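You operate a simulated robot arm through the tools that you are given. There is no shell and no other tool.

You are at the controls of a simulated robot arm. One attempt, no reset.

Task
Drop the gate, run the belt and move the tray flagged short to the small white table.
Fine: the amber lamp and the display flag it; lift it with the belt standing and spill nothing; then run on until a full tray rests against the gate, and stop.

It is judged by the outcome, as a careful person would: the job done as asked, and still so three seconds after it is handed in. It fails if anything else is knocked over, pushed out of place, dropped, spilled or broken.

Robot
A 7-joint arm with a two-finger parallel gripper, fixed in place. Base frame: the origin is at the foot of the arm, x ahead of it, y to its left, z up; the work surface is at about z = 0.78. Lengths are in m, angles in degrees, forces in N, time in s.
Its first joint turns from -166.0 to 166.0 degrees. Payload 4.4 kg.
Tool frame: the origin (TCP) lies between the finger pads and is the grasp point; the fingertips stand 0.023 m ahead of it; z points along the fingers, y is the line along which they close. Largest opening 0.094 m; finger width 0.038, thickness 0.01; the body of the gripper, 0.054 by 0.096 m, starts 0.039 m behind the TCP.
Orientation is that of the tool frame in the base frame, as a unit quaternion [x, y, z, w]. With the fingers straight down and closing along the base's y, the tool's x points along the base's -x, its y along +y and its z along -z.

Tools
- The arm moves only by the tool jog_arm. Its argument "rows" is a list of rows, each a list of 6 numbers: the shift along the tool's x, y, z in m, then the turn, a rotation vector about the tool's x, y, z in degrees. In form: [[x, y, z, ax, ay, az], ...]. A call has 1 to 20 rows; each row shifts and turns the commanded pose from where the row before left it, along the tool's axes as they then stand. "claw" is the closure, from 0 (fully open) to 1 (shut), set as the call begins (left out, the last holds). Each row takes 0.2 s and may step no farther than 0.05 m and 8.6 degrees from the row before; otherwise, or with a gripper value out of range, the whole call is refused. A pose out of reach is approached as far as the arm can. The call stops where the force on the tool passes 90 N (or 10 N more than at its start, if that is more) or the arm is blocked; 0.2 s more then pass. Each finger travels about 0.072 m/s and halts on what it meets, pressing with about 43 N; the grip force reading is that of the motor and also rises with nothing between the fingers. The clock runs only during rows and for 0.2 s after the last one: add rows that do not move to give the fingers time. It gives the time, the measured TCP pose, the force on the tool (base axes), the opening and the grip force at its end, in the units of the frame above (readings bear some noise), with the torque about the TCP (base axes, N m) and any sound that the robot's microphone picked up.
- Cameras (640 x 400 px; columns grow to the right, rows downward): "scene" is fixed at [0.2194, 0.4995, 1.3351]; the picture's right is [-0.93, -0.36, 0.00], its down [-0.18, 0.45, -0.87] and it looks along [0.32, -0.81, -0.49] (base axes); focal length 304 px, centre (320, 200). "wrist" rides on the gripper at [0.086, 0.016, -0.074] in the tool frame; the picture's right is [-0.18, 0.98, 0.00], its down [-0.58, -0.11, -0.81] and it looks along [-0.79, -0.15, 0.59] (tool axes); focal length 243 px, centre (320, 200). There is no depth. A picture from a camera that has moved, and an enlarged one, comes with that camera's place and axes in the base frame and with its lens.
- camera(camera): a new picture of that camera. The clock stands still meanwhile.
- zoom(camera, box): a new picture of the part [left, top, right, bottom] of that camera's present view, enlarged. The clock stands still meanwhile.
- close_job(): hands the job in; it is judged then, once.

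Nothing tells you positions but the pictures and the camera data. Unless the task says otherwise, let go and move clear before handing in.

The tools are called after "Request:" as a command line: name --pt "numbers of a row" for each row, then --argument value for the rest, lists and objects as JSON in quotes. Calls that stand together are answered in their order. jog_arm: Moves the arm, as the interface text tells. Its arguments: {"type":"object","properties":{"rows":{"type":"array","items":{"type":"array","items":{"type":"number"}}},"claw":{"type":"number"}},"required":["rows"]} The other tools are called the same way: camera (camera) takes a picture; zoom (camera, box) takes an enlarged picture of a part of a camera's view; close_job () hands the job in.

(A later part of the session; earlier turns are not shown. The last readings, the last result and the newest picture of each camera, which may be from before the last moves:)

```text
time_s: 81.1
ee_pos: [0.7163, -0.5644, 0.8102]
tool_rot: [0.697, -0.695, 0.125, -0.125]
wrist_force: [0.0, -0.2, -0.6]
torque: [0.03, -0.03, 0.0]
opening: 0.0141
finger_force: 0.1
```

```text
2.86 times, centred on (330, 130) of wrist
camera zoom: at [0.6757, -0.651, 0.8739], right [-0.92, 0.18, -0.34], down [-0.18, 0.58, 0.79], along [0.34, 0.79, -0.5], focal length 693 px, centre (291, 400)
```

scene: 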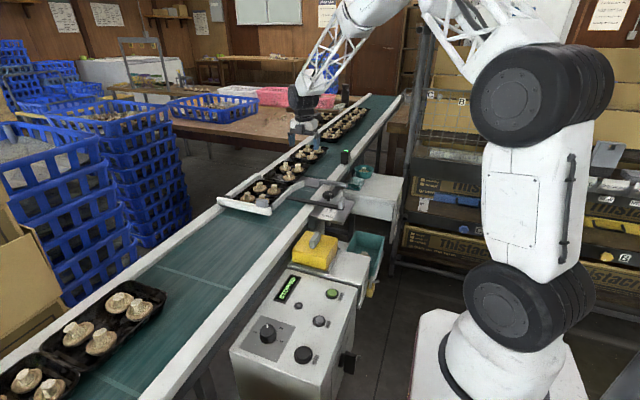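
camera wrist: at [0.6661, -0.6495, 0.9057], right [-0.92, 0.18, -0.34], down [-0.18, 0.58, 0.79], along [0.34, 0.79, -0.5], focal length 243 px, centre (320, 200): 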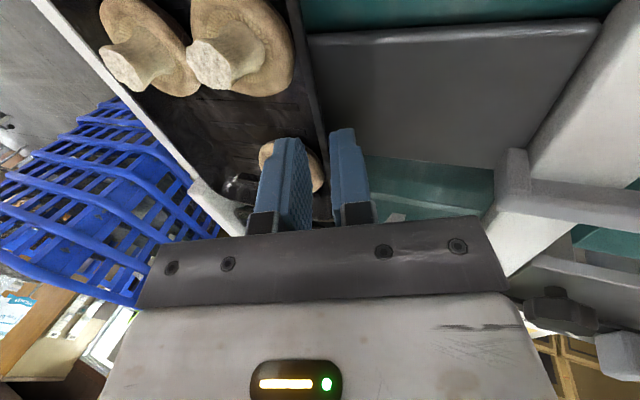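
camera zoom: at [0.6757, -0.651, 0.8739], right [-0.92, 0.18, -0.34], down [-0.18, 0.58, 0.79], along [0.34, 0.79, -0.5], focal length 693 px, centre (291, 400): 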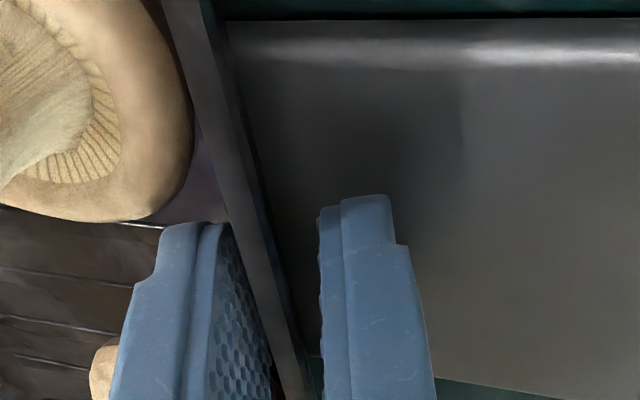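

The wall is nicely between the pads. Closing the grip.

Request:
jog_arm --pt "0 0 0 0 0 0" --pt "0 0 0 0 0 0" --pt "0 0 0 0 0 0" --claw 1

Request:
zoom --camera "wrist" --box '[230, 60, 430, 200]'

Request:
zoom --camera "scene" --box '[270, 130, 340, 190]'

```text
time_s: 81.9
ee_pos: [0.7172, -0.5661, 0.8105]
tool_rot: [0.697, -0.695, 0.126, -0.125]
wrist_force: [0.4, -1.0, 5.9]
torque: [0.28, -0.36, -0.22]
opening: 0.0008
finger_force: 43.1
```

```text
2.86 times, centred on (330, 130) of wrist
camera zoom: at [0.6757, -0.6511, 0.8742], right [-0.92, 0.18, -0.34], down [-0.18, 0.58, 0.79], along [0.34, 0.79, -0.5], focal length 693 px, centre (291, 400)
```

zoom: 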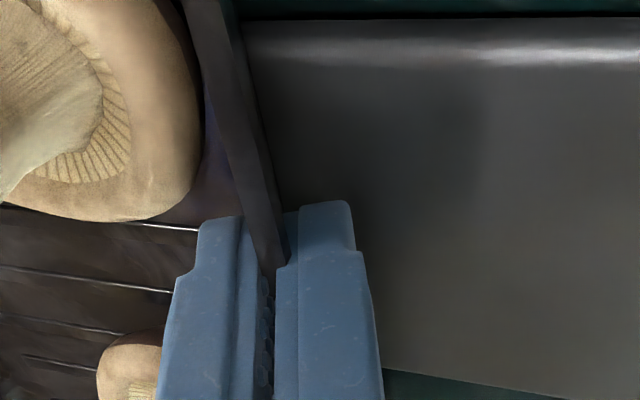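

```text
6.67 times, centred on (305, 160) of scene
camera zoom: at [0.2194, 0.4995, 1.3351], right [-0.93, -0.36, 0.0], down [-0.18, 0.45, -0.87], along [0.32, -0.81, -0.49], focal length 2025 px, centre (420, 467)
```

zoom: 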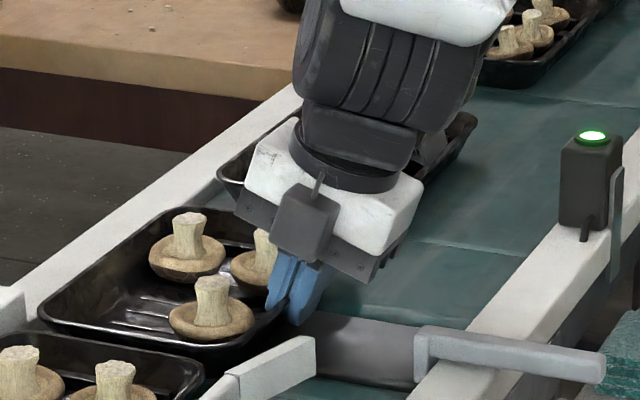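

The thin wall is held. I'll lift just 1 cm and check the tray's tilt.

Request:
jog_arm --pt "0 -0.0017 -0.0047 0 0 0" --pt "0 -0.0017 -0.0047 0 0 0" --pt "0 0 0 0 0 0"

Request:
zoom --camera "wrist" --box '[150, 0, 450, 200]'

Request:
zoom --camera "scene" --box '[260, 130, 340, 190]'

```text
time_s: 82.7
ee_pos: [0.717, -0.5656, 0.8179]
tool_rot: [0.697, -0.695, 0.125, -0.124]
wrist_force: [0.6, 0.3, -0.3]
torque: [0.02, 0.06, 0.02]
opening: 0.001
finger_force: 43.3
```

```text
2.00 times, centred on (300, 100) of wrist
camera zoom: at [0.6759, -0.6514, 0.883], right [-0.92, 0.18, -0.34], down [-0.18, 0.58, 0.79], along [0.34, 0.79, -0.5], focal length 485 px, centre (360, 400)
```

zoom: 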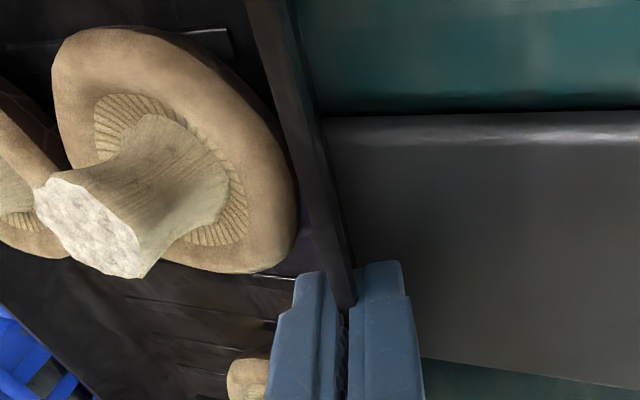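

```text
6.67 times, centred on (300, 160) of scene
camera zoom: at [0.2194, 0.4995, 1.3351], right [-0.93, -0.36, 0.0], down [-0.18, 0.45, -0.87], along [0.32, -0.81, -0.49], focal length 2025 px, centre (453, 467)
```

zoom: 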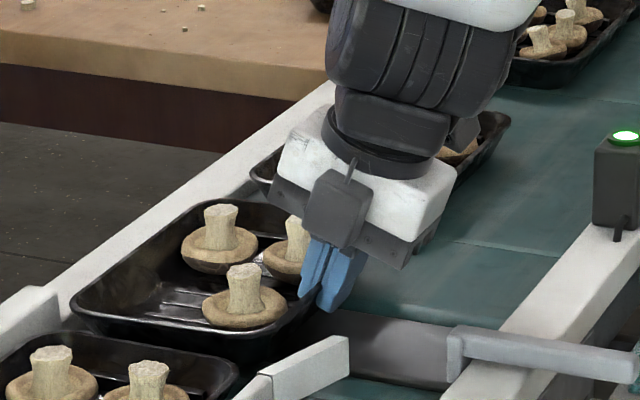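

The rim stays put between the pads; the near side rose about 7 mm while the far edge still rests on the belt (≈3° tilt). I'll rotate the gripper a few degrees to raise the far side while lifting further.

Request:
jog_arm --pt "0 -0.0014 -0.0037 3 0 0" --pt "0 -0.0015 -0.0037 3 0 0" --pt "0 0 0 0 0 0"

Request:
zoom --camera "wrist" --box '[150, 0, 450, 200]'

Request:
zoom --camera "scene" --box '[260, 130, 340, 190]'

```text
time_s: 83.5
ee_pos: [0.7158, -0.566, 0.8276]
tool_rot: [0.689, -0.688, 0.162, -0.161]
wrist_force: [0.1, 0.3, -1.0]
torque: [0.03, 0.04, 0.03]
opening: 0.0012
finger_force: 43.0
```

```text
2.00 times, centred on (300, 100) of wrist
camera zoom: at [0.6688, -0.6511, 0.8868], right [-0.88, 0.18, -0.44], down [-0.26, 0.58, 0.77], along [0.39, 0.79, -0.46], focal length 485 px, centre (360, 400)
```

zoom: 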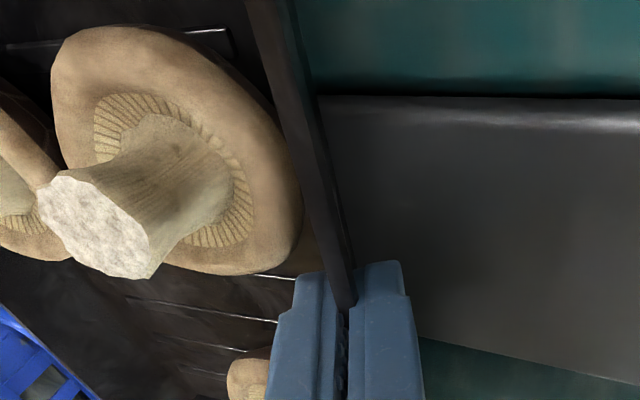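

```text
6.67 times, centred on (300, 160) of scene
camera zoom: at [0.2194, 0.4995, 1.3351], right [-0.93, -0.36, 0.0], down [-0.18, 0.45, -0.87], along [0.32, -0.81, -0.49], focal length 2025 px, centre (453, 467)
```

zoom: 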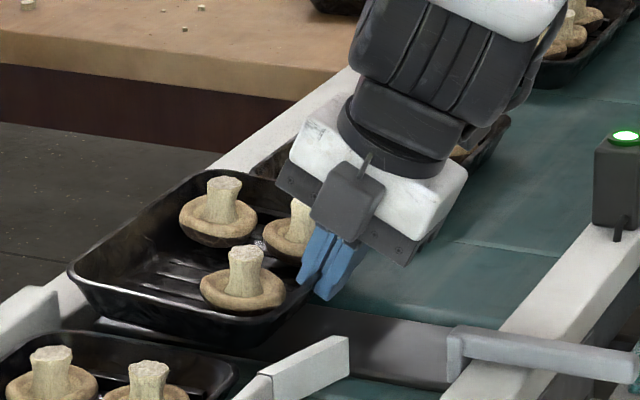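

The tray is fully lifted (about 1 N) and held rigidly, but now its far side is a few degrees high. I'll rotate back about 4° and raise a bit more.

Request:
jog_arm --pt "0 -0.002 -0.0045 -2 0 0" --pt "0 -0.002 -0.0045 -2 0 0" --pt "0 -0.004 -0.009 0 0 0" --pt "0 -0.004 -0.009 0 0 0" --pt "0 0 0 0 0 0"

Request:
zoom --camera "wrist" --box '[150, 0, 450, 200]'

Request:
zoom --camera "scene" --box '[250, 110, 350, 190]'

```text
time_s: 84.7
ee_pos: [0.7163, -0.5645, 0.8561]
tool_rot: [0.694, -0.693, 0.138, -0.137]
wrist_force: [0.3, 0.6, 0.3]
torque: [0.01, 0.05, -0.03]
opening: 0.0012
finger_force: 43.3
```

```text
2.00 times, centred on (300, 100) of wrist
camera zoom: at [0.6732, -0.6506, 0.919], right [-0.91, 0.18, -0.37], down [-0.21, 0.58, 0.79], along [0.36, 0.79, -0.49], focal length 485 px, centre (360, 400)
```

zoom: 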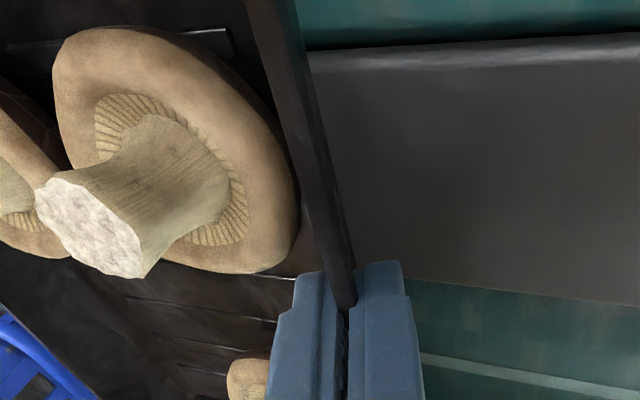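

```text
5.00 times, centred on (300, 150) of scene
camera zoom: at [0.2194, 0.4995, 1.3351], right [-0.93, -0.36, 0.0], down [-0.18, 0.45, -0.87], along [0.32, -0.81, -0.49], focal length 1518 px, centre (420, 450)
```

zoom: 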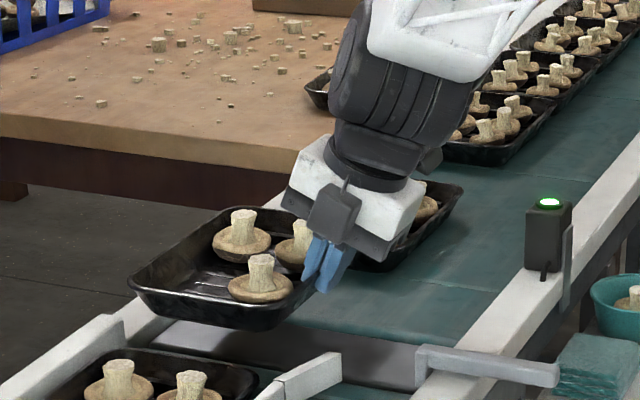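

The tray hangs nearly level, mushrooms in place. I'll raise it to a safe height and carry it slowly over to above the free part of the white table (tray centre target ≈ (0.394, ‑0.767)).

Request:
jog_arm --pt "0 -0.0094 -0.023 0 0 0" --pt "0 -0.0094 -0.023 0 0 0" --pt "0 -0.0094 -0.023 0 0 0" --pt "0 -0.0094 -0.023 0 0 0" --pt "0 -0.0094 -0.023 0 0 0" --pt "0 0 0 0 0 0"

Request:
zoom --camera "scene" --box '[250, 60, 370, 160]'

Request:
camera --camera "wrist"

```text
time_s: 86.1
ee_pos: [0.7171, -0.5646, 0.9813]
tool_rot: [0.694, -0.693, 0.138, -0.137]
wrist_force: [0.5, 0.4, -0.8]
torque: [0.01, 0.04, 0.03]
opening: 0.0011
finger_force: 43.4
```

```text
4.00 times, centred on (310, 110) of scene
camera zoom: at [0.2194, 0.4995, 1.3351], right [-0.93, -0.36, 0.0], down [-0.18, 0.45, -0.87], along [0.32, -0.81, -0.49], focal length 1215 px, centre (360, 560)
```

zoom: 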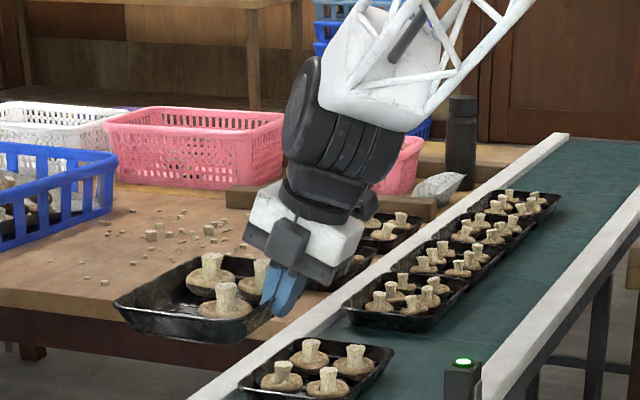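

```text
taken
camera wrist: at [0.6734, -0.6504, 1.0441], right [-0.91, 0.18, -0.37], down [-0.21, 0.58, 0.79], along [0.36, 0.79, -0.49], focal length 243 px, centre (320, 200)
```

wrist: 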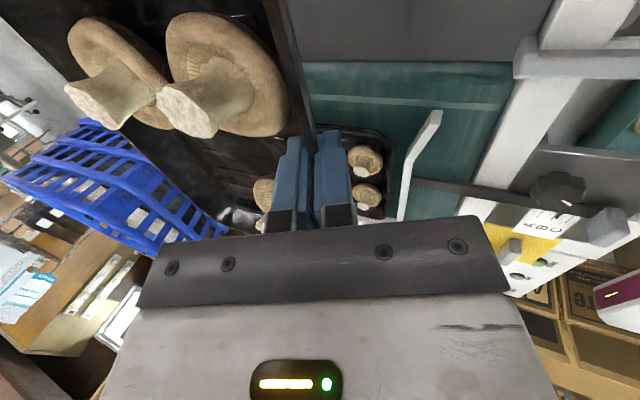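

Steady and level. Now the carry over to the table.

Request:
jog_arm --pt "0.006 0.0115 -0.0047 0 0 0" --pt "0.0128 0.0229 -0.00935 0 0 0" --pt "0.0128 0.0229 -0.00935 0 0 0" --pt "0.0128 0.0229 -0.00935 0 0 0" --pt "0.0128 0.0229 -0.00935 0 0 0" --pt "0.0128 0.0229 -0.00935 0 0 0" --pt "0.0128 0.0229 -0.00935 0 0 0" --pt "0.0128 0.0229 -0.00935 0 0 0" --pt "0.0128 0.0229 -0.00935 0 0 0" --pt "0.006 0.0115 -0.0047 0 0 0"

Request:
camera --camera "scene"

Request:
camera --camera "wrist"

```text
time_s: 88.3
ee_pos: [0.4931, -0.6802, 0.9826]
tool_rot: [0.694, -0.693, 0.138, -0.137]
wrist_force: [0.9, 0.4, -0.3]
torque: [-0.01, 0.08, 0.01]
opening: 0.0012
finger_force: 42.8
```

```text
taken
```

scene: 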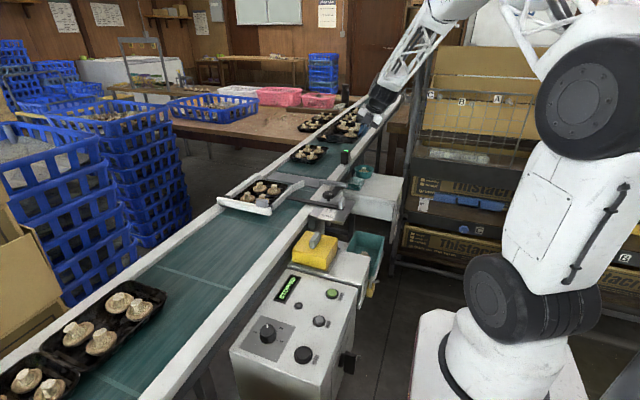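

```text
taken
camera wrist: at [0.45, -0.7659, 1.0447], right [-0.91, 0.18, -0.37], down [-0.21, 0.58, 0.79], along [0.36, 0.79, -0.49], focal length 243 px, centre (320, 200)
```

wrist: 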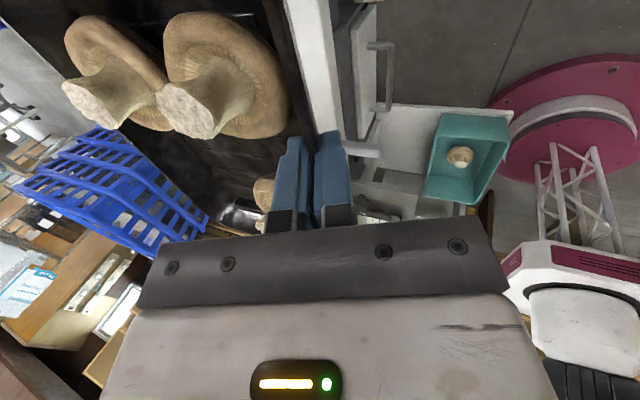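

Halfway, still fine. Continuing to above the table spot.

Request:
jog_arm --pt "0.006 0.0115 -0.0047 0 0 0" --pt "0.0128 0.0229 -0.00935 0 0 0" --pt "0.0128 0.0229 -0.00935 0 0 0" --pt "0.0128 0.0229 -0.00935 0 0 0" --pt "0.0128 0.0229 -0.00935 0 0 0" --pt "0.0128 0.0229 -0.00935 0 0 0" --pt "0.0128 0.0229 -0.00935 0 0 0" --pt "0.0068 0.0114 -0.0047 0 0 0" --pt "0 0 0 0 0 0"

Request:
camera --camera "scene"

Request:
zoom --camera "scene" --box '[330, 70, 450, 220]'

Request:
camera --camera "wrist"

```text
time_s: 90.5
ee_pos: [0.3259, -0.7689, 0.9051]
tool_rot: [-0.692, 0.698, -0.097, 0.159]
wrist_force: [-0.6, -0.3, -1.1]
torque: [0.04, 0.04, 0.0]
opening: 0.001
finger_force: 42.6
stopped in row 9: the arm was blocked; the commanded pose is now the measured one
```

```text
taken
```

scene: 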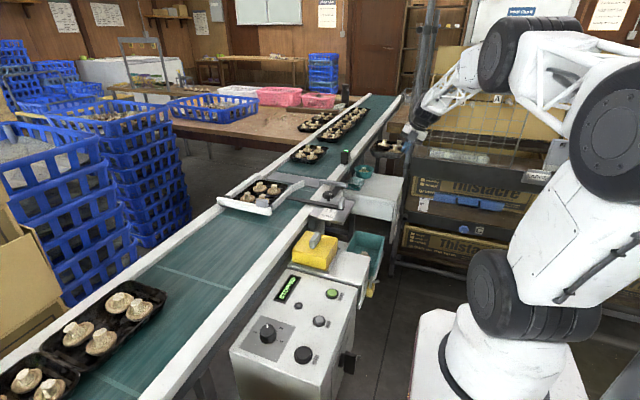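

```text
2.67 times, centred on (390, 145) of scene
camera zoom: at [0.2194, 0.4995, 1.3351], right [-0.93, -0.36, 0.0], down [-0.18, 0.45, -0.87], along [0.32, -0.81, -0.49], focal length 810 px, centre (133, 347)
```

zoom: 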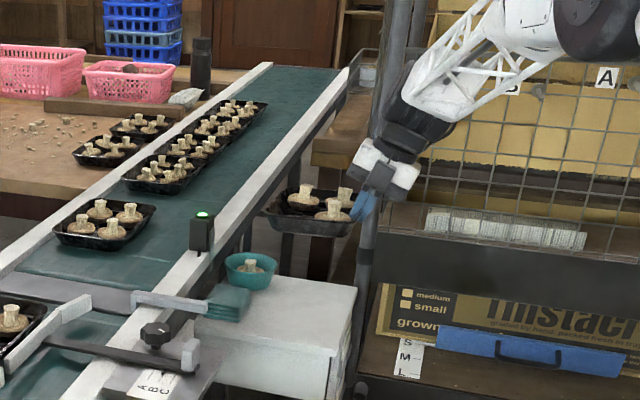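

```text
taken
camera wrist: at [0.2856, -0.8602, 0.96], right [-0.92, 0.21, -0.33], down [-0.19, 0.51, 0.84], along [0.34, 0.84, -0.43], focal length 243 px, centre (320, 200)
```

wrist: 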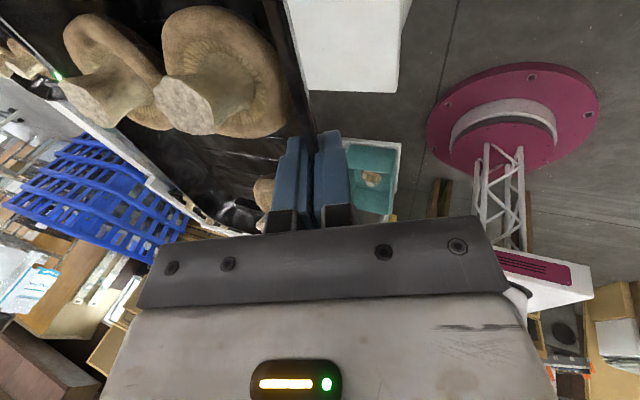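

The arm reports being blocked near the end of this move (the tool sagged to z≈0.905, tray still held and level within a few degrees). I'll look at the arm and rack closely before moving again.

Request:
zoom --camera "scene" --box '[380, 0, 640, 160]'

Request:
zoom --camera "scene" --box '[350, 80, 450, 200]'

```text
2.46 times, centred on (510, 80) of scene
camera zoom: at [0.2194, 0.4995, 1.3351], right [-0.93, -0.36, 0.0], down [-0.18, 0.45, -0.87], along [0.32, -0.81, -0.49], focal length 748 px, centre (-148, 495)
```

zoom: 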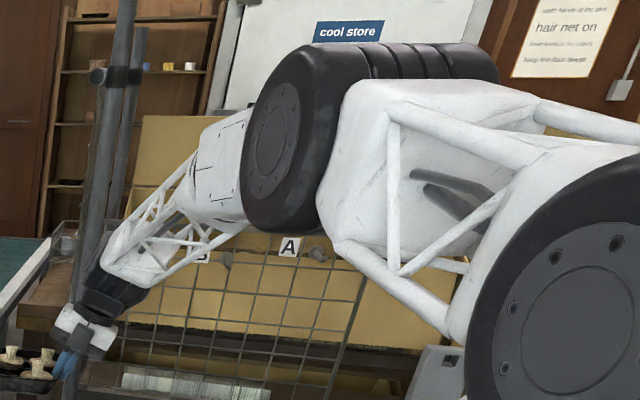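

```text
3.33 times, centred on (400, 140) of scene
camera zoom: at [0.2194, 0.4995, 1.3351], right [-0.93, -0.36, 0.0], down [-0.18, 0.45, -0.87], along [0.32, -0.81, -0.49], focal length 1012 px, centre (53, 400)
```

zoom: 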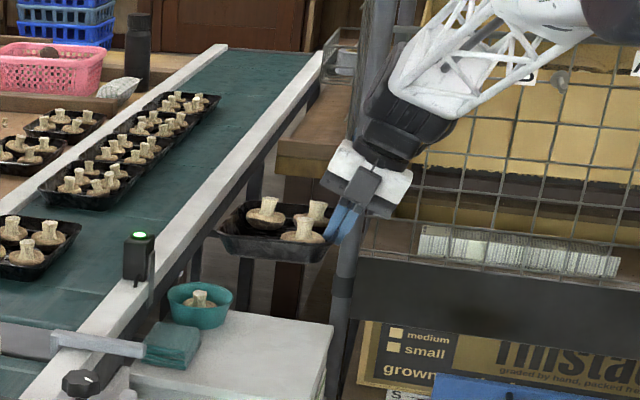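

The gripper is clear of the rack post by several centimetres, so this looks like a joint limit for this tilted, yawed pose rather than a contact. I'll test a small upward move.

Request:
jog_arm --pt "0 -0.004 -0.009 0 0 0" --pt "0 0 0 0 0 0"

Request:
zoom --camera "scene" --box '[350, 80, 450, 200]'

```text
time_s: 91.1
ee_pos: [0.3273, -0.7702, 0.9185]
tool_rot: [-0.693, 0.697, -0.1, 0.157]
wrist_force: [-0.5, 0.4, -0.3]
torque: [-0.01, 0.03, -0.01]
opening: 0.0011
finger_force: 43.5
```

```text
3.33 times, centred on (400, 140) of scene
camera zoom: at [0.2194, 0.4995, 1.3351], right [-0.93, -0.36, 0.0], down [-0.18, 0.45, -0.87], along [0.32, -0.81, -0.49], focal length 1012 px, centre (53, 400)
```

zoom: 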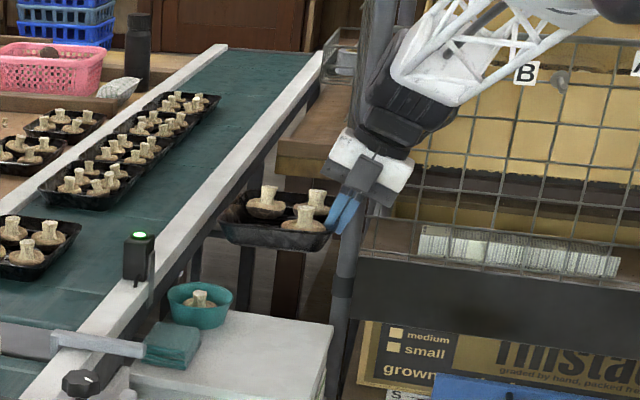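

It responds normally to a small lift. I'll try restoring the ~5° of lost orientation.

Request:
jog_arm --pt "0 0 0 0.7 2.2 -0.6" --pt "0 0 0 0.7 2.3 -0.7" --pt "0 0 0 0 0 0"

Request:
zoom --camera "scene" --box '[350, 80, 450, 200]'

Request:
camera --camera "wrist"

```text
time_s: 92.1
ee_pos: [0.3262, -0.7675, 0.863]
tool_rot: [-0.688, 0.702, -0.106, 0.149]
wrist_force: [-0.1, 0.2, -0.5]
torque: [0.01, 0.04, 0.01]
opening: 0.0011
finger_force: 43.1
stopped in row 3: the arm was blocked; the commanded pose is now the measured one
```

```text
3.33 times, centred on (400, 140) of scene
camera zoom: at [0.2194, 0.4995, 1.3351], right [-0.93, -0.36, 0.0], down [-0.18, 0.45, -0.87], along [0.32, -0.81, -0.49], focal length 1012 px, centre (53, 400)
```

zoom: 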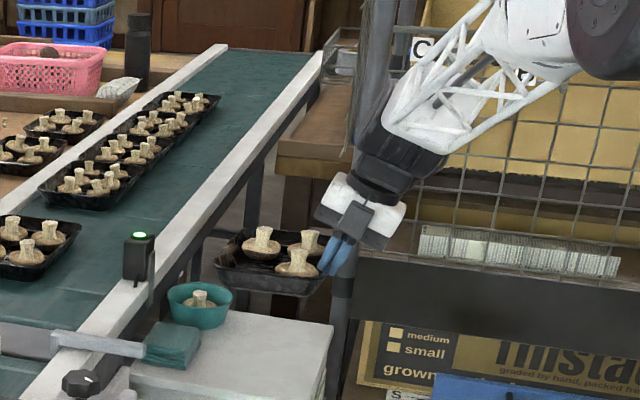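

```text
taken
camera wrist: at [0.2855, -0.8564, 0.9211], right [-0.92, 0.22, -0.33], down [-0.18, 0.53, 0.83], along [0.36, 0.82, -0.45], focal length 243 px, centre (320, 200)
```

wrist: 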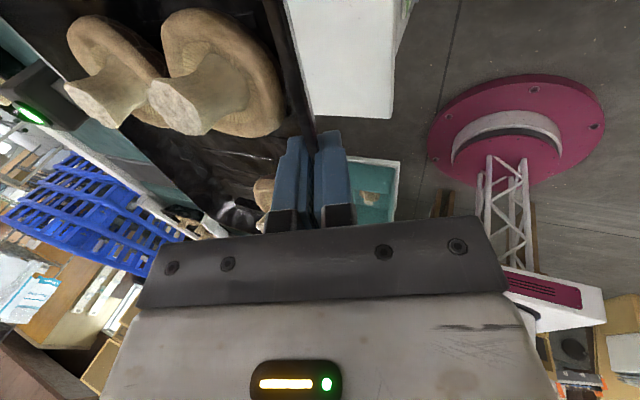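

The sag happens when I ask for this orientation at height, and relaxes as the tool gets lower, so it is a joint-range limit. Lower is where I need to go anyway; I'll descend slowly toward the table and correct the orientation there.

Request:
jog_arm --pt "0 0.005 0.0123 0 0 0" --pt "0 0.005 0.0123 0 0 0" --pt "0 0 0 0 0 0"

Request:
zoom --camera "scene" --box '[340, 100, 440, 220]'

```text
time_s: 92.9
ee_pos: [0.3294, -0.7671, 0.8411]
tool_rot: [-0.685, 0.706, -0.104, 0.147]
wrist_force: [-0.1, 0.3, -0.8]
torque: [0.02, 0.1, -0.01]
opening: 0.0011
finger_force: 42.6
```

```text
3.33 times, centred on (390, 160) of scene
camera zoom: at [0.2194, 0.4995, 1.3351], right [-0.93, -0.36, 0.0], down [-0.18, 0.45, -0.87], along [0.32, -0.81, -0.49], focal length 1012 px, centre (87, 333)
```

zoom: 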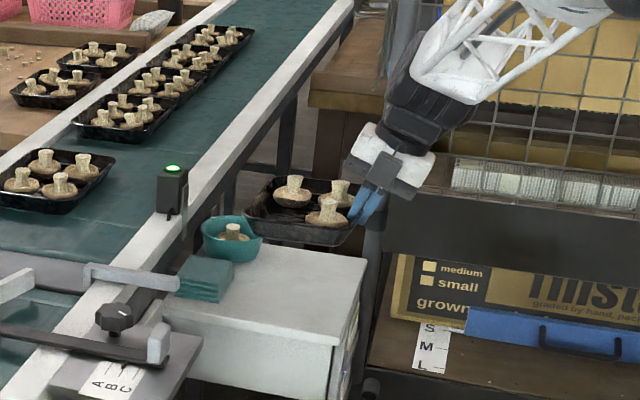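

That went fine. Now lowering a bit more with a small orientation correction.

Request:
jog_arm --pt "0 0.004 0.0092 0.5 1.0 -0.6" --pt "0 0.004 0.0092 0.5 1.0 -0.6" --pt "0 0 0 0 0 0"

Request:
zoom --camera "scene" --box '[340, 100, 440, 220]'

```text
time_s: 93.7
ee_pos: [0.3475, -0.7667, 0.8313]
tool_rot: [-0.687, 0.703, -0.12, 0.137]
wrist_force: [-0.3, 0.5, -1.0]
torque: [-0.01, 0.05, 0.06]
opening: 0.0011
finger_force: 42.8
out of reach, approached as far as the arm can: row 1, 2
```

```text
3.33 times, centred on (390, 160) of scene
camera zoom: at [0.2194, 0.4995, 1.3351], right [-0.93, -0.36, 0.0], down [-0.18, 0.45, -0.87], along [0.32, -0.81, -0.49], focal length 1012 px, centre (87, 333)
```

zoom: 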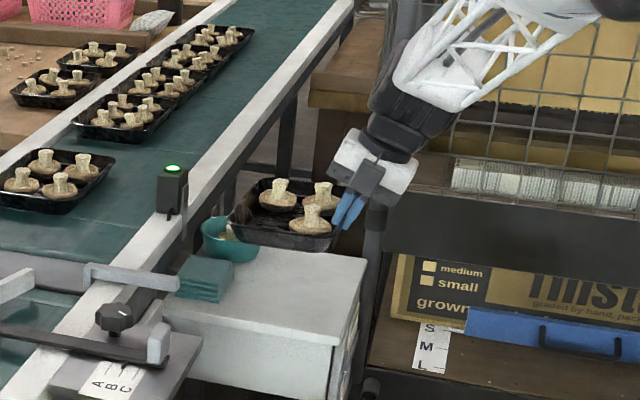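

At this exact yaw the pose is just beyond the joint range, and a slight clockwise turn of the tray (≈10°) also fits better past the bowl. I'll turn it about the vertical and see if the arm follows freely.

Request:
jog_arm --pt "0 0 0 0.7 2.5 3.9" --pt "0 0 0 0.7 2.5 3.9" --pt "0 0 0 0 0 0"

Request:
zoom --camera "scene" --box '[340, 100, 440, 220]'

Request:
camera --camera "wrist"

```text
time_s: 94.5
ee_pos: [0.3475, -0.7665, 0.8318]
tool_rot: [-0.634, 0.747, -0.156, 0.127]
wrist_force: [0.0, 0.2, -0.6]
torque: [-0.02, 0.02, -0.02]
opening: 0.0012
finger_force: 42.9
```

```text
3.33 times, centred on (390, 160) of scene
camera zoom: at [0.2194, 0.4995, 1.3351], right [-0.93, -0.36, 0.0], down [-0.18, 0.45, -0.87], along [0.32, -0.81, -0.49], focal length 1012 px, centre (87, 333)
```

zoom: 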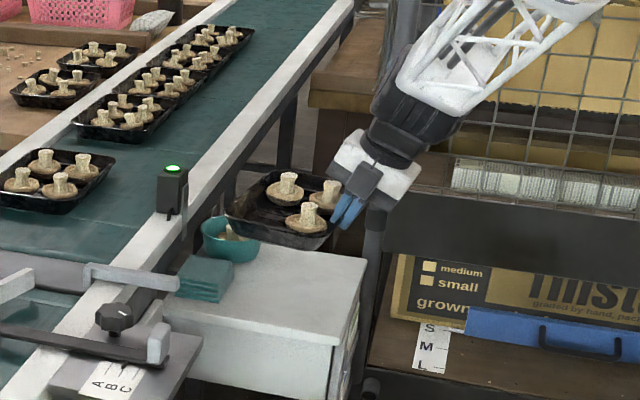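

```text
taken
camera wrist: at [0.2909, -0.8431, 0.8942], right [-0.86, 0.32, -0.39], down [-0.12, 0.61, 0.78], along [0.49, 0.72, -0.49], focal length 243 px, centre (320, 200)
```

wrist: 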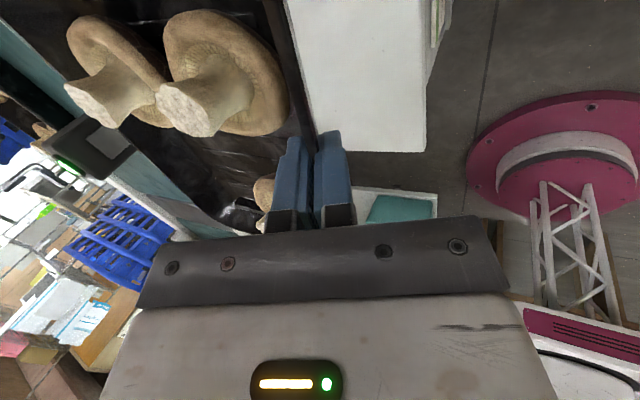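

The arm follows freely now: tray long axis level, turned about 9° clockwise. I'll shift to the final spot above the table (tray centre ≈ (0.403, ‑0.772)).

Request:
jog_arm --pt "-0.0008 0.0082 -0.0035 0 0 0" --pt "-0.0008 0.0082 -0.0035 0 0 0" --pt "0 0 0 0 0 0"

Request:
zoom --camera "scene" --box '[340, 130, 420, 220]'

```text
time_s: 95.3
ee_pos: [0.3314, -0.7618, 0.8319]
tool_rot: [-0.635, 0.746, -0.155, 0.127]
wrist_force: [1.0, -0.4, -0.3]
torque: [0.04, 0.05, -0.01]
opening: 0.0011
finger_force: 42.9
```

```text
4.44 times, centred on (380, 175) of scene
camera zoom: at [0.2194, 0.4995, 1.3351], right [-0.93, -0.36, 0.0], down [-0.18, 0.45, -0.87], along [0.32, -0.81, -0.49], focal length 1350 px, centre (53, 311)
```

zoom: 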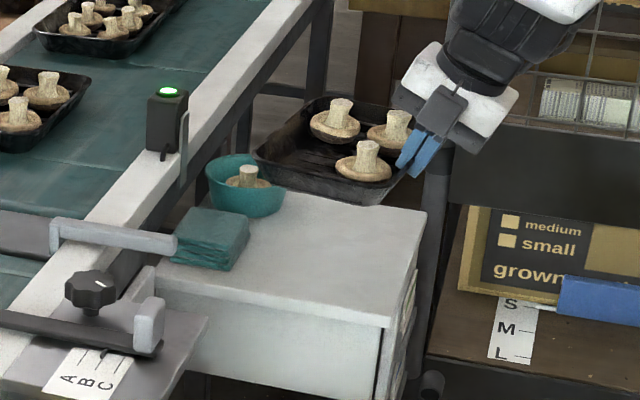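

Pose reached. Lowering to just above bowl height to verify clearance.

Request:
jog_arm --pt "0 0.0055 0.0129 0 0 0" --pt "0 0.0055 0.0129 0 0 0" --pt "0 0.0055 0.0129 0 0 0" --pt "0 0.0055 0.0129 0 0 0" --pt "0 0 0 0 0 0"

Request:
zoom --camera "scene" --box '[340, 130, 420, 220]'

Request:
camera --camera "wrist"

```text
time_s: 96.5
ee_pos: [0.3308, -0.763, 0.7755]
tool_rot: [-0.635, 0.746, -0.155, 0.128]
wrist_force: [0.4, -0.4, 0.1]
torque: [0.01, 0.05, -0.02]
opening: 0.0011
finger_force: 42.9
```

```text
4.44 times, centred on (380, 175) of scene
camera zoom: at [0.2194, 0.4995, 1.3351], right [-0.93, -0.36, 0.0], down [-0.18, 0.45, -0.87], along [0.32, -0.81, -0.49], focal length 1350 px, centre (53, 311)
```

zoom: 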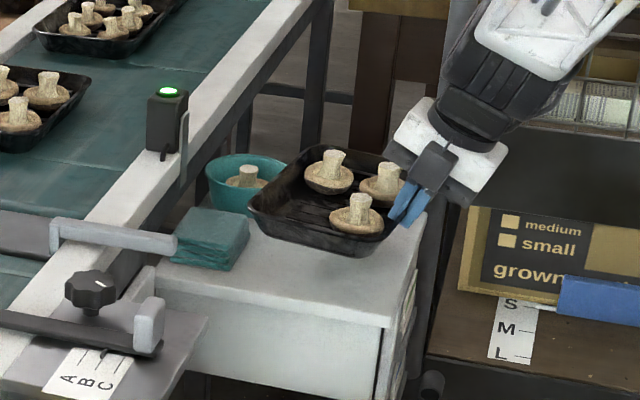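

```text
taken
camera wrist: at [0.2739, -0.8393, 0.839], right [-0.86, 0.32, -0.39], down [-0.12, 0.61, 0.78], along [0.49, 0.72, -0.49], focal length 243 px, centre (320, 200)
```

wrist: 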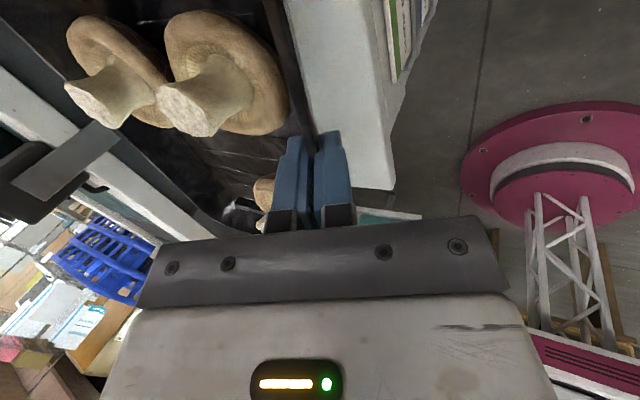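

Clearances look good: about 1–1.5 cm to cloths and bowl. Continuing down slowly.

Request:
jog_arm --pt "0 0.0045 0.0106 0 0 0" --pt "0 0.0045 0.0106 0 0 0" --pt "0 0.0045 0.0106 0 0 0" --pt "0 0 0 0 0 0"

Request:
zoom --camera "scene" --box '[340, 130, 420, 220]'

```text
time_s: 97.5
ee_pos: [0.3299, -0.7621, 0.7416]
tool_rot: [-0.635, 0.746, -0.154, 0.127]
wrist_force: [0.2, -0.6, 0.1]
torque: [0.01, 0.05, -0.02]
opening: 0.001
finger_force: 43.2
```

```text
4.44 times, centred on (380, 175) of scene
camera zoom: at [0.2194, 0.4995, 1.3351], right [-0.93, -0.36, 0.0], down [-0.18, 0.45, -0.87], along [0.32, -0.81, -0.49], focal length 1350 px, centre (53, 311)
```

zoom: 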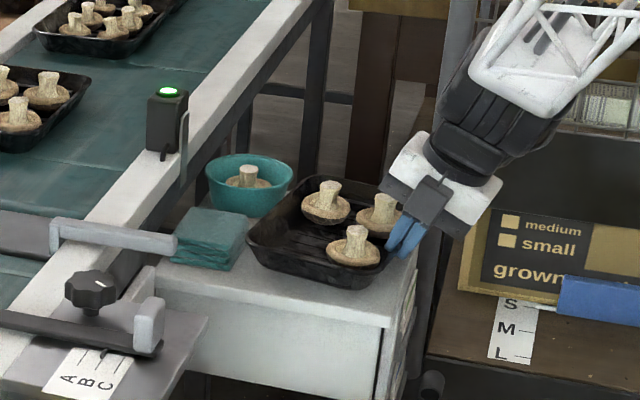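

Nearly down; tray sits inside the table's free area. I'll lower in small steps until it touches.

Request:
jog_arm --pt "0 0.0032 0.0074 0 0 0" --pt "0 0.0032 0.0074 0 0 0"

Request:
jog_arm --pt "0 0.0016 0.0037 0 0 0"

Request:
jog_arm --pt "0 0.0016 0.0037 0 0 0"

Request:
zoom --camera "scene" --box '[340, 130, 420, 220]'

```text
time_s: 98.1
ee_pos: [0.3334, -0.7635, 0.7286]
tool_rot: [-0.632, 0.749, -0.154, 0.125]
wrist_force: [-3.4, 6.1, 25.0]
torque: [0.87, -0.26, 0.21]
opening: 0.0008
finger_force: 42.8
```

```text
time_s: 98.5
ee_pos: [0.3338, -0.7643, 0.7258]
tool_rot: [-0.633, 0.749, -0.154, 0.124]
wrist_force: [-4.3, -4.2, 33.1]
torque: [-0.07, -0.13, -0.05]
opening: 0.001
finger_force: 43.1
out of reach, approached as far as the arm can: row 1
```

```text
time_s: 98.9
ee_pos: [0.3351, -0.7659, 0.7271]
tool_rot: [-0.633, 0.749, -0.154, 0.123]
wrist_force: [-0.5, -0.2, 8.8]
torque: [0.11, -0.04, -0.05]
opening: 0.0011
finger_force: 43.2
stopped in row 1: the force on the tool passed its limit at 97 N (the readings are from after the stop); the commanded pose is now the measured one
```

```text
4.44 times, centred on (380, 175) of scene
camera zoom: at [0.2194, 0.4995, 1.3351], right [-0.93, -0.36, 0.0], down [-0.18, 0.45, -0.87], along [0.32, -0.81, -0.49], focal length 1350 px, centre (53, 311)
```

zoom: 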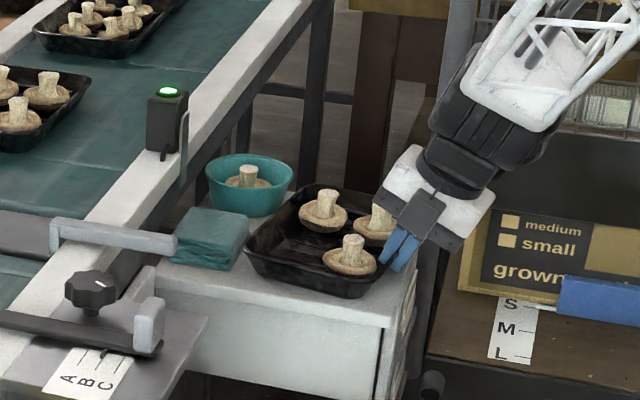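

The tray touched down (TCP z≈0.727); I over-pressed briefly, now about 9 N. I'll open the fingers just enough to release the wall.

Request:
jog_arm --pt "0 0 0 0 0 0" --pt "0 0 0 0 0 0" --claw 0.86

Request:
zoom --camera "scene" --box '[340, 130, 420, 220]'

Request:
zoom --camera "wrist" --box '[150, 0, 450, 200]'

```text
time_s: 99.5
ee_pos: [0.335, -0.7645, 0.7261]
tool_rot: [-0.634, 0.748, -0.153, 0.124]
wrist_force: [10.8, 2.6, 23.0]
torque: [0.44, -0.22, -0.2]
opening: 0.0055
finger_force: 0.0
```

```text
4.44 times, centred on (380, 175) of scene
camera zoom: at [0.2194, 0.4995, 1.3351], right [-0.93, -0.36, 0.0], down [-0.18, 0.45, -0.87], along [0.32, -0.81, -0.49], focal length 1350 px, centre (53, 311)
```

zoom: 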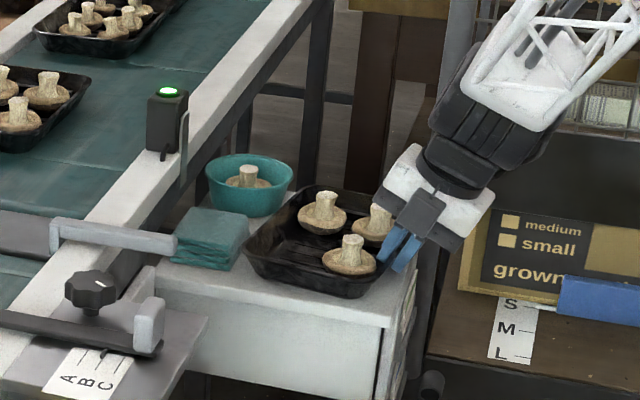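

```text
2.00 times, centred on (300, 100) of wrist
camera zoom: at [0.278, -0.842, 0.7893], right [-0.86, 0.33, -0.38], down [-0.11, 0.62, 0.78], along [0.49, 0.72, -0.49], focal length 485 px, centre (360, 400)
```

zoom: 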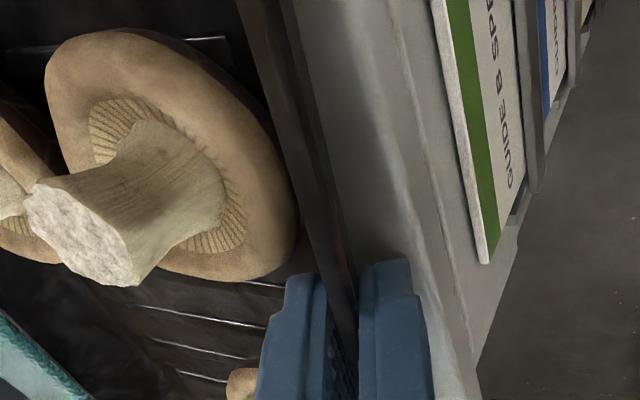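

The opening outer finger is pressing on the table top. I'll ease the gripper up 4 mm, then open further.

Request:
jog_arm --pt "0 0 -0.004 0 0 0" --pt "0 0 0 0 0 0"

Request:
zoom --camera "wrist" --box '[150, 0, 450, 200]'

Request:
zoom --camera "scene" --box '[340, 130, 420, 220]'

```text
time_s: 100.1
ee_pos: [0.3329, -0.7642, 0.7274]
tool_rot: [-0.633, 0.748, -0.153, 0.125]
wrist_force: [5.7, -0.9, 5.5]
torque: [0.08, -0.14, -0.06]
opening: 0.0102
finger_force: 0.0
```

```text
2.00 times, centred on (300, 100) of wrist
camera zoom: at [0.2761, -0.8409, 0.7902], right [-0.86, 0.33, -0.38], down [-0.11, 0.61, 0.78], along [0.49, 0.72, -0.49], focal length 485 px, centre (360, 400)
```

zoom: 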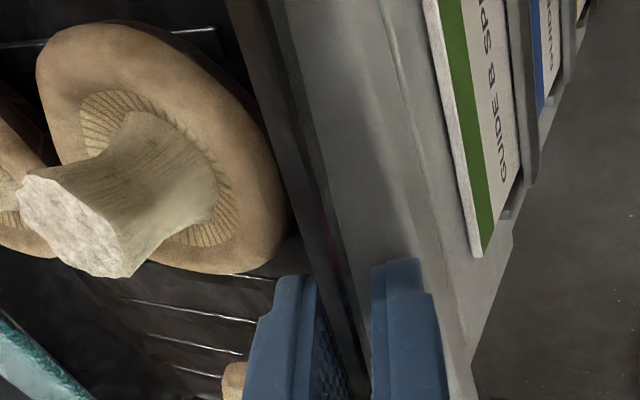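

```text
4.44 times, centred on (380, 175) of scene
camera zoom: at [0.2194, 0.4995, 1.3351], right [-0.93, -0.36, 0.0], down [-0.18, 0.45, -0.87], along [0.32, -0.81, -0.49], focal length 1350 px, centre (53, 311)
```

zoom: 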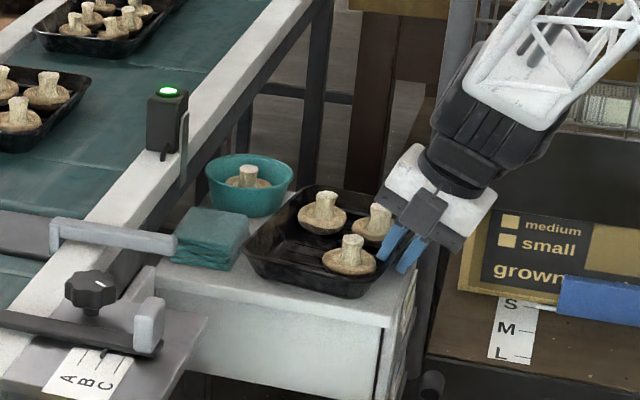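

Both fingers are free of the wall. Retreating along the finger axis.

Request:
jog_arm --pt "0 0 -0.006 0 0 0" --pt "0 0 -0.008 0 0 0" --pt "0 0 -0.01 0 0 0"

Request:
zoom --camera "scene" --box '[340, 130, 420, 220]'

Request:
zoom --camera "wrist" --box '[150, 0, 450, 200]'

```text
time_s: 100.9
ee_pos: [0.3239, -0.7638, 0.7499]
tool_rot: [-0.633, 0.748, -0.153, 0.124]
wrist_force: [0.0, -0.6, -0.8]
torque: [0.02, 0.0, -0.03]
opening: 0.0133
finger_force: 0.0
```

```text
4.44 times, centred on (380, 175) of scene
camera zoom: at [0.2194, 0.4995, 1.3351], right [-0.93, -0.36, 0.0], down [-0.18, 0.45, -0.87], along [0.32, -0.81, -0.49], focal length 1350 px, centre (53, 311)
```

zoom: 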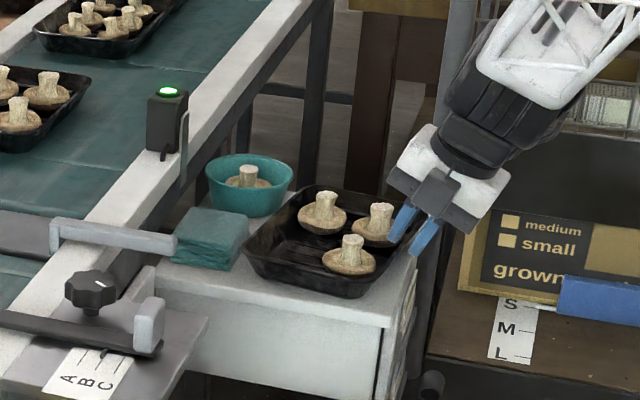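

```text
2.00 times, centred on (300, 100) of wrist
camera zoom: at [0.2671, -0.8397, 0.8125], right [-0.86, 0.33, -0.38], down [-0.11, 0.61, 0.78], along [0.49, 0.72, -0.49], focal length 485 px, centre (360, 400)
```

zoom: 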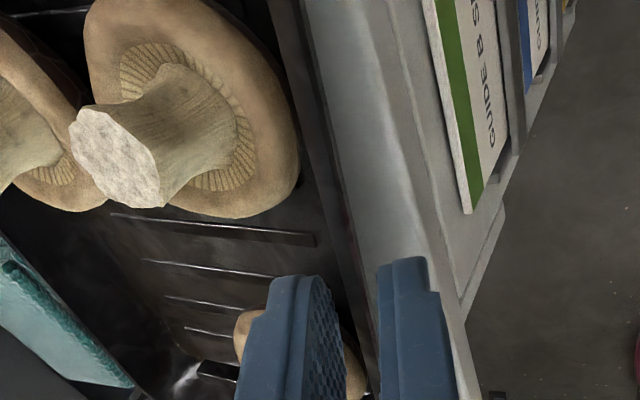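

The tray stays put on the table with all three mushrooms. I'll back off further, straighten the tool and move away.

Request:
jog_arm --pt "0 0 -0.02 0 0 0" --pt "0 0 -0.025 0 0 0" --pt "0 0 -0.025 0 0 0" --pt "0 0 0 -7.4 0 0" --pt "0 0 0 -7.4 0 0" --pt "0 0 0 -7.4 0 0"

Request:
camera --camera "scene"

Request:
zoom --camera "scene" --box '[340, 130, 420, 220]'

```text
time_s: 102.3
ee_pos: [0.2977, -0.758, 0.8167]
tool_rot: [-0.645, 0.764, -0.004, 0.0]
wrist_force: [0.0, 0.2, -0.3]
torque: [-0.03, 0.03, 0.03]
opening: 0.0133
finger_force: 0.0
```

```text
taken
```

scene: 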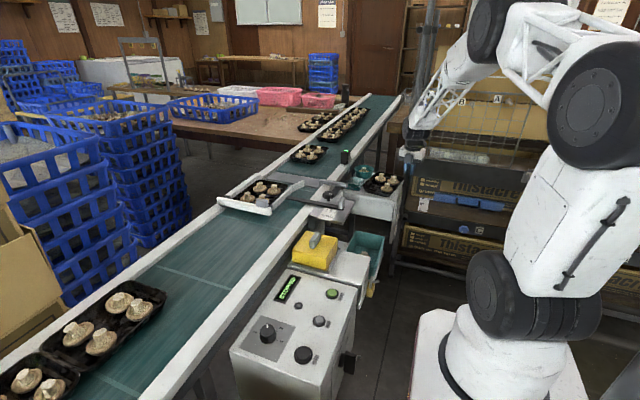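

```text
4.44 times, centred on (380, 175) of scene
camera zoom: at [0.2194, 0.4995, 1.3351], right [-0.93, -0.36, 0.0], down [-0.18, 0.45, -0.87], along [0.32, -0.81, -0.49], focal length 1350 px, centre (53, 311)
```

zoom: 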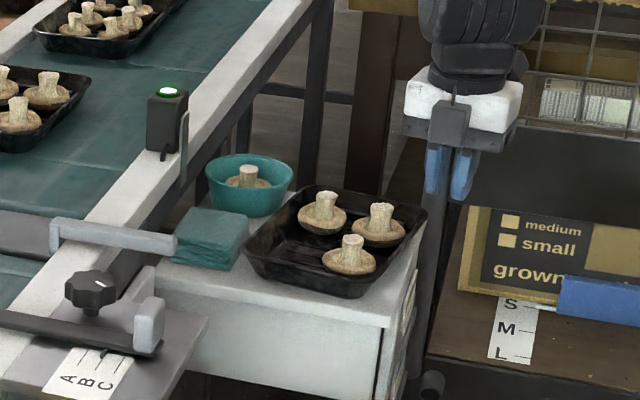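

Tray 2 rests on the white table, nothing spilled. Now back to the panel: I'll travel to above START, yaw the tool back and close the fingers.

Request:
jog_arm --pt "-0.0438 0.0006 -0.0063 0 0 0" --pt "-0.0438 0.0006 -0.0063 0 0 0" --pt "-0.0438 0.0006 -0.0063 0 0 0" --pt "-0.0438 0.0006 -0.0063 0 0 0" --pt "-0.0438 0.0006 -0.0063 0 0 0" --pt "-0.0438 0.0006 -0.0063 0 0 0" --pt "-0.0438 0.0006 -0.0063 0 0 0" --pt "-0.0438 0.0006 -0.0063 0 0 0" --pt "-0.0438 0.0006 -0.0063 0 0 0" --pt "-0.0438 0.0006 -0.0063 0 0 0" --pt "-0.0438 0.0006 -0.0063 0 0 0" --pt "-0.0438 0.0006 -0.0063 0 0 0" --pt "-0.0438 0.0006 -0.0063 0 0 0" --pt "-0.0438 0.0006 -0.0063 0 0 0" --pt "-0.0438 0.0006 -0.0063 0 0 0" --pt "-0.0438 0.0006 -0.0063 0 0 0" --claw 1

Request:
jog_arm --pt "0 0 0 0 0 8" --pt "0 0 0 0 0 8" --pt "0 0 0 0 0 8" --pt "0 0 0 0 0 8" --pt "0 0 0 0 0 8" --pt "0 0 0 0 0 8" --pt "0 0 0 0 0 8" --pt "0 0 0 0 0 8" --pt "0 0 0 0 0 8" --pt "0 0 0 0 0 8.3"

Request:
camera --camera "scene"

Request:
camera --camera "wrist"

```text
time_s: 105.7
ee_pos: [0.4035, -0.0636, 0.9107]
tool_rot: [-0.645, 0.764, -0.006, 0.0]
wrist_force: [-0.2, -0.3, -0.3]
torque: [-0.02, -0.01, -0.03]
opening: 0.0001
finger_force: 42.5
```

```text
time_s: 107.9
ee_pos: [0.4038, -0.0639, 0.9119]
tool_rot: [0.001, 1.0, -0.003, 0.003]
wrist_force: [-0.1, -0.1, -0.1]
torque: [0.04, 0.01, -0.02]
opening: 0.0
finger_force: 42.4
```

```text
taken
```

scene: 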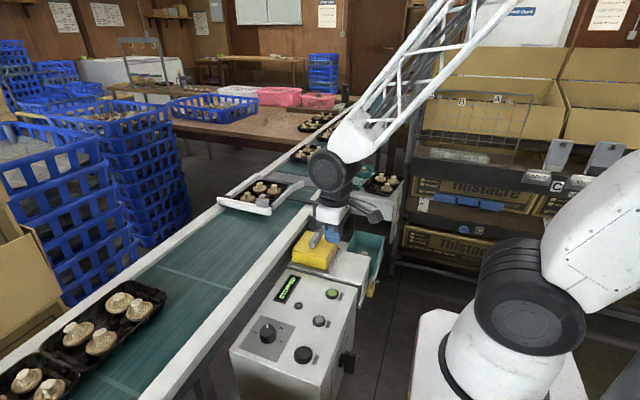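

```text
taken
camera wrist: at [0.3182, -0.0468, 0.9846], right [0.19, 0.98, -0.01], down [0.58, -0.1, 0.81], along [0.8, -0.15, -0.58], focal length 243 px, centre (320, 200)
```

wrist: 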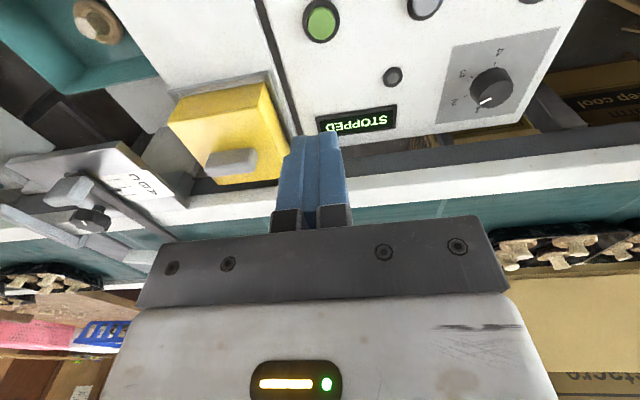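

Display STOPPED, START is below the fingertips. I'll check tray 1 at the gate first, then press START.

Request:
zoom --camera "scene" --box '[210, 160, 320, 225]'

Request:
jog_arm --pt "0 0 0.05 0 0 0" --pt "0 0 0.05 0 0 0" --pt "0 0 0.04 0 0 0" --pt "0 0 0.02 0 0 0" --pt "0 0 0.007 0 0 0"

Request:
camera --camera "wrist"

```text
5.82 times, centred on (265, 192) of scene
camera zoom: at [0.2194, 0.4995, 1.3351], right [-0.93, -0.36, 0.0], down [-0.18, 0.45, -0.87], along [0.32, -0.81, -0.49], focal length 1767 px, centre (640, 244)
```

zoom: 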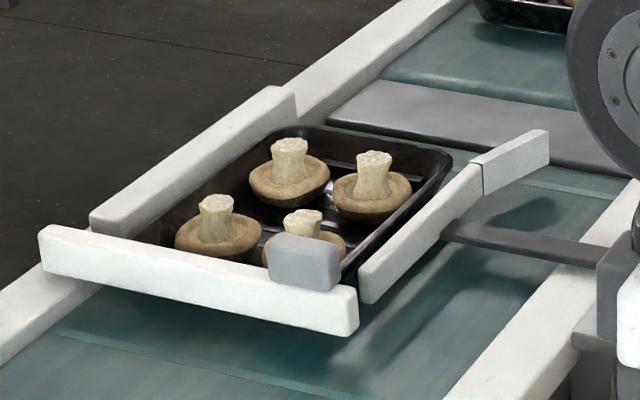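

```text
time_s: 109.1
ee_pos: [0.4059, -0.0674, 0.7428]
tool_rot: [-0.001, 1.0, -0.004, 0.005]
wrist_force: [0.3, -0.1, 0.1]
torque: [-0.02, -0.02, 0.01]
opening: 0.0002
finger_force: 42.4
```

```text
taken
camera wrist: at [0.3185, -0.0496, 0.8164], right [0.18, 0.98, -0.01], down [0.57, -0.1, 0.81], along [0.8, -0.15, -0.58], focal length 243 px, centre (320, 200)
```

wrist: 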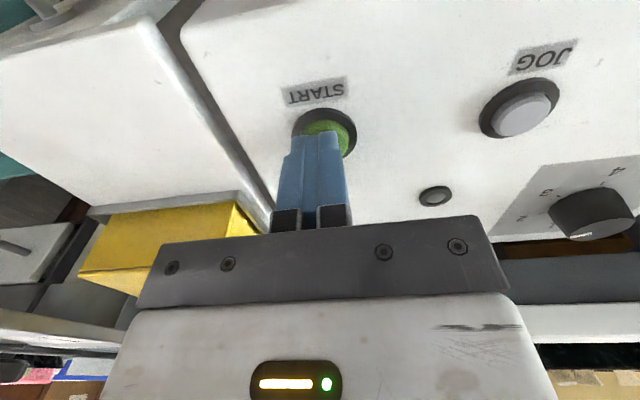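

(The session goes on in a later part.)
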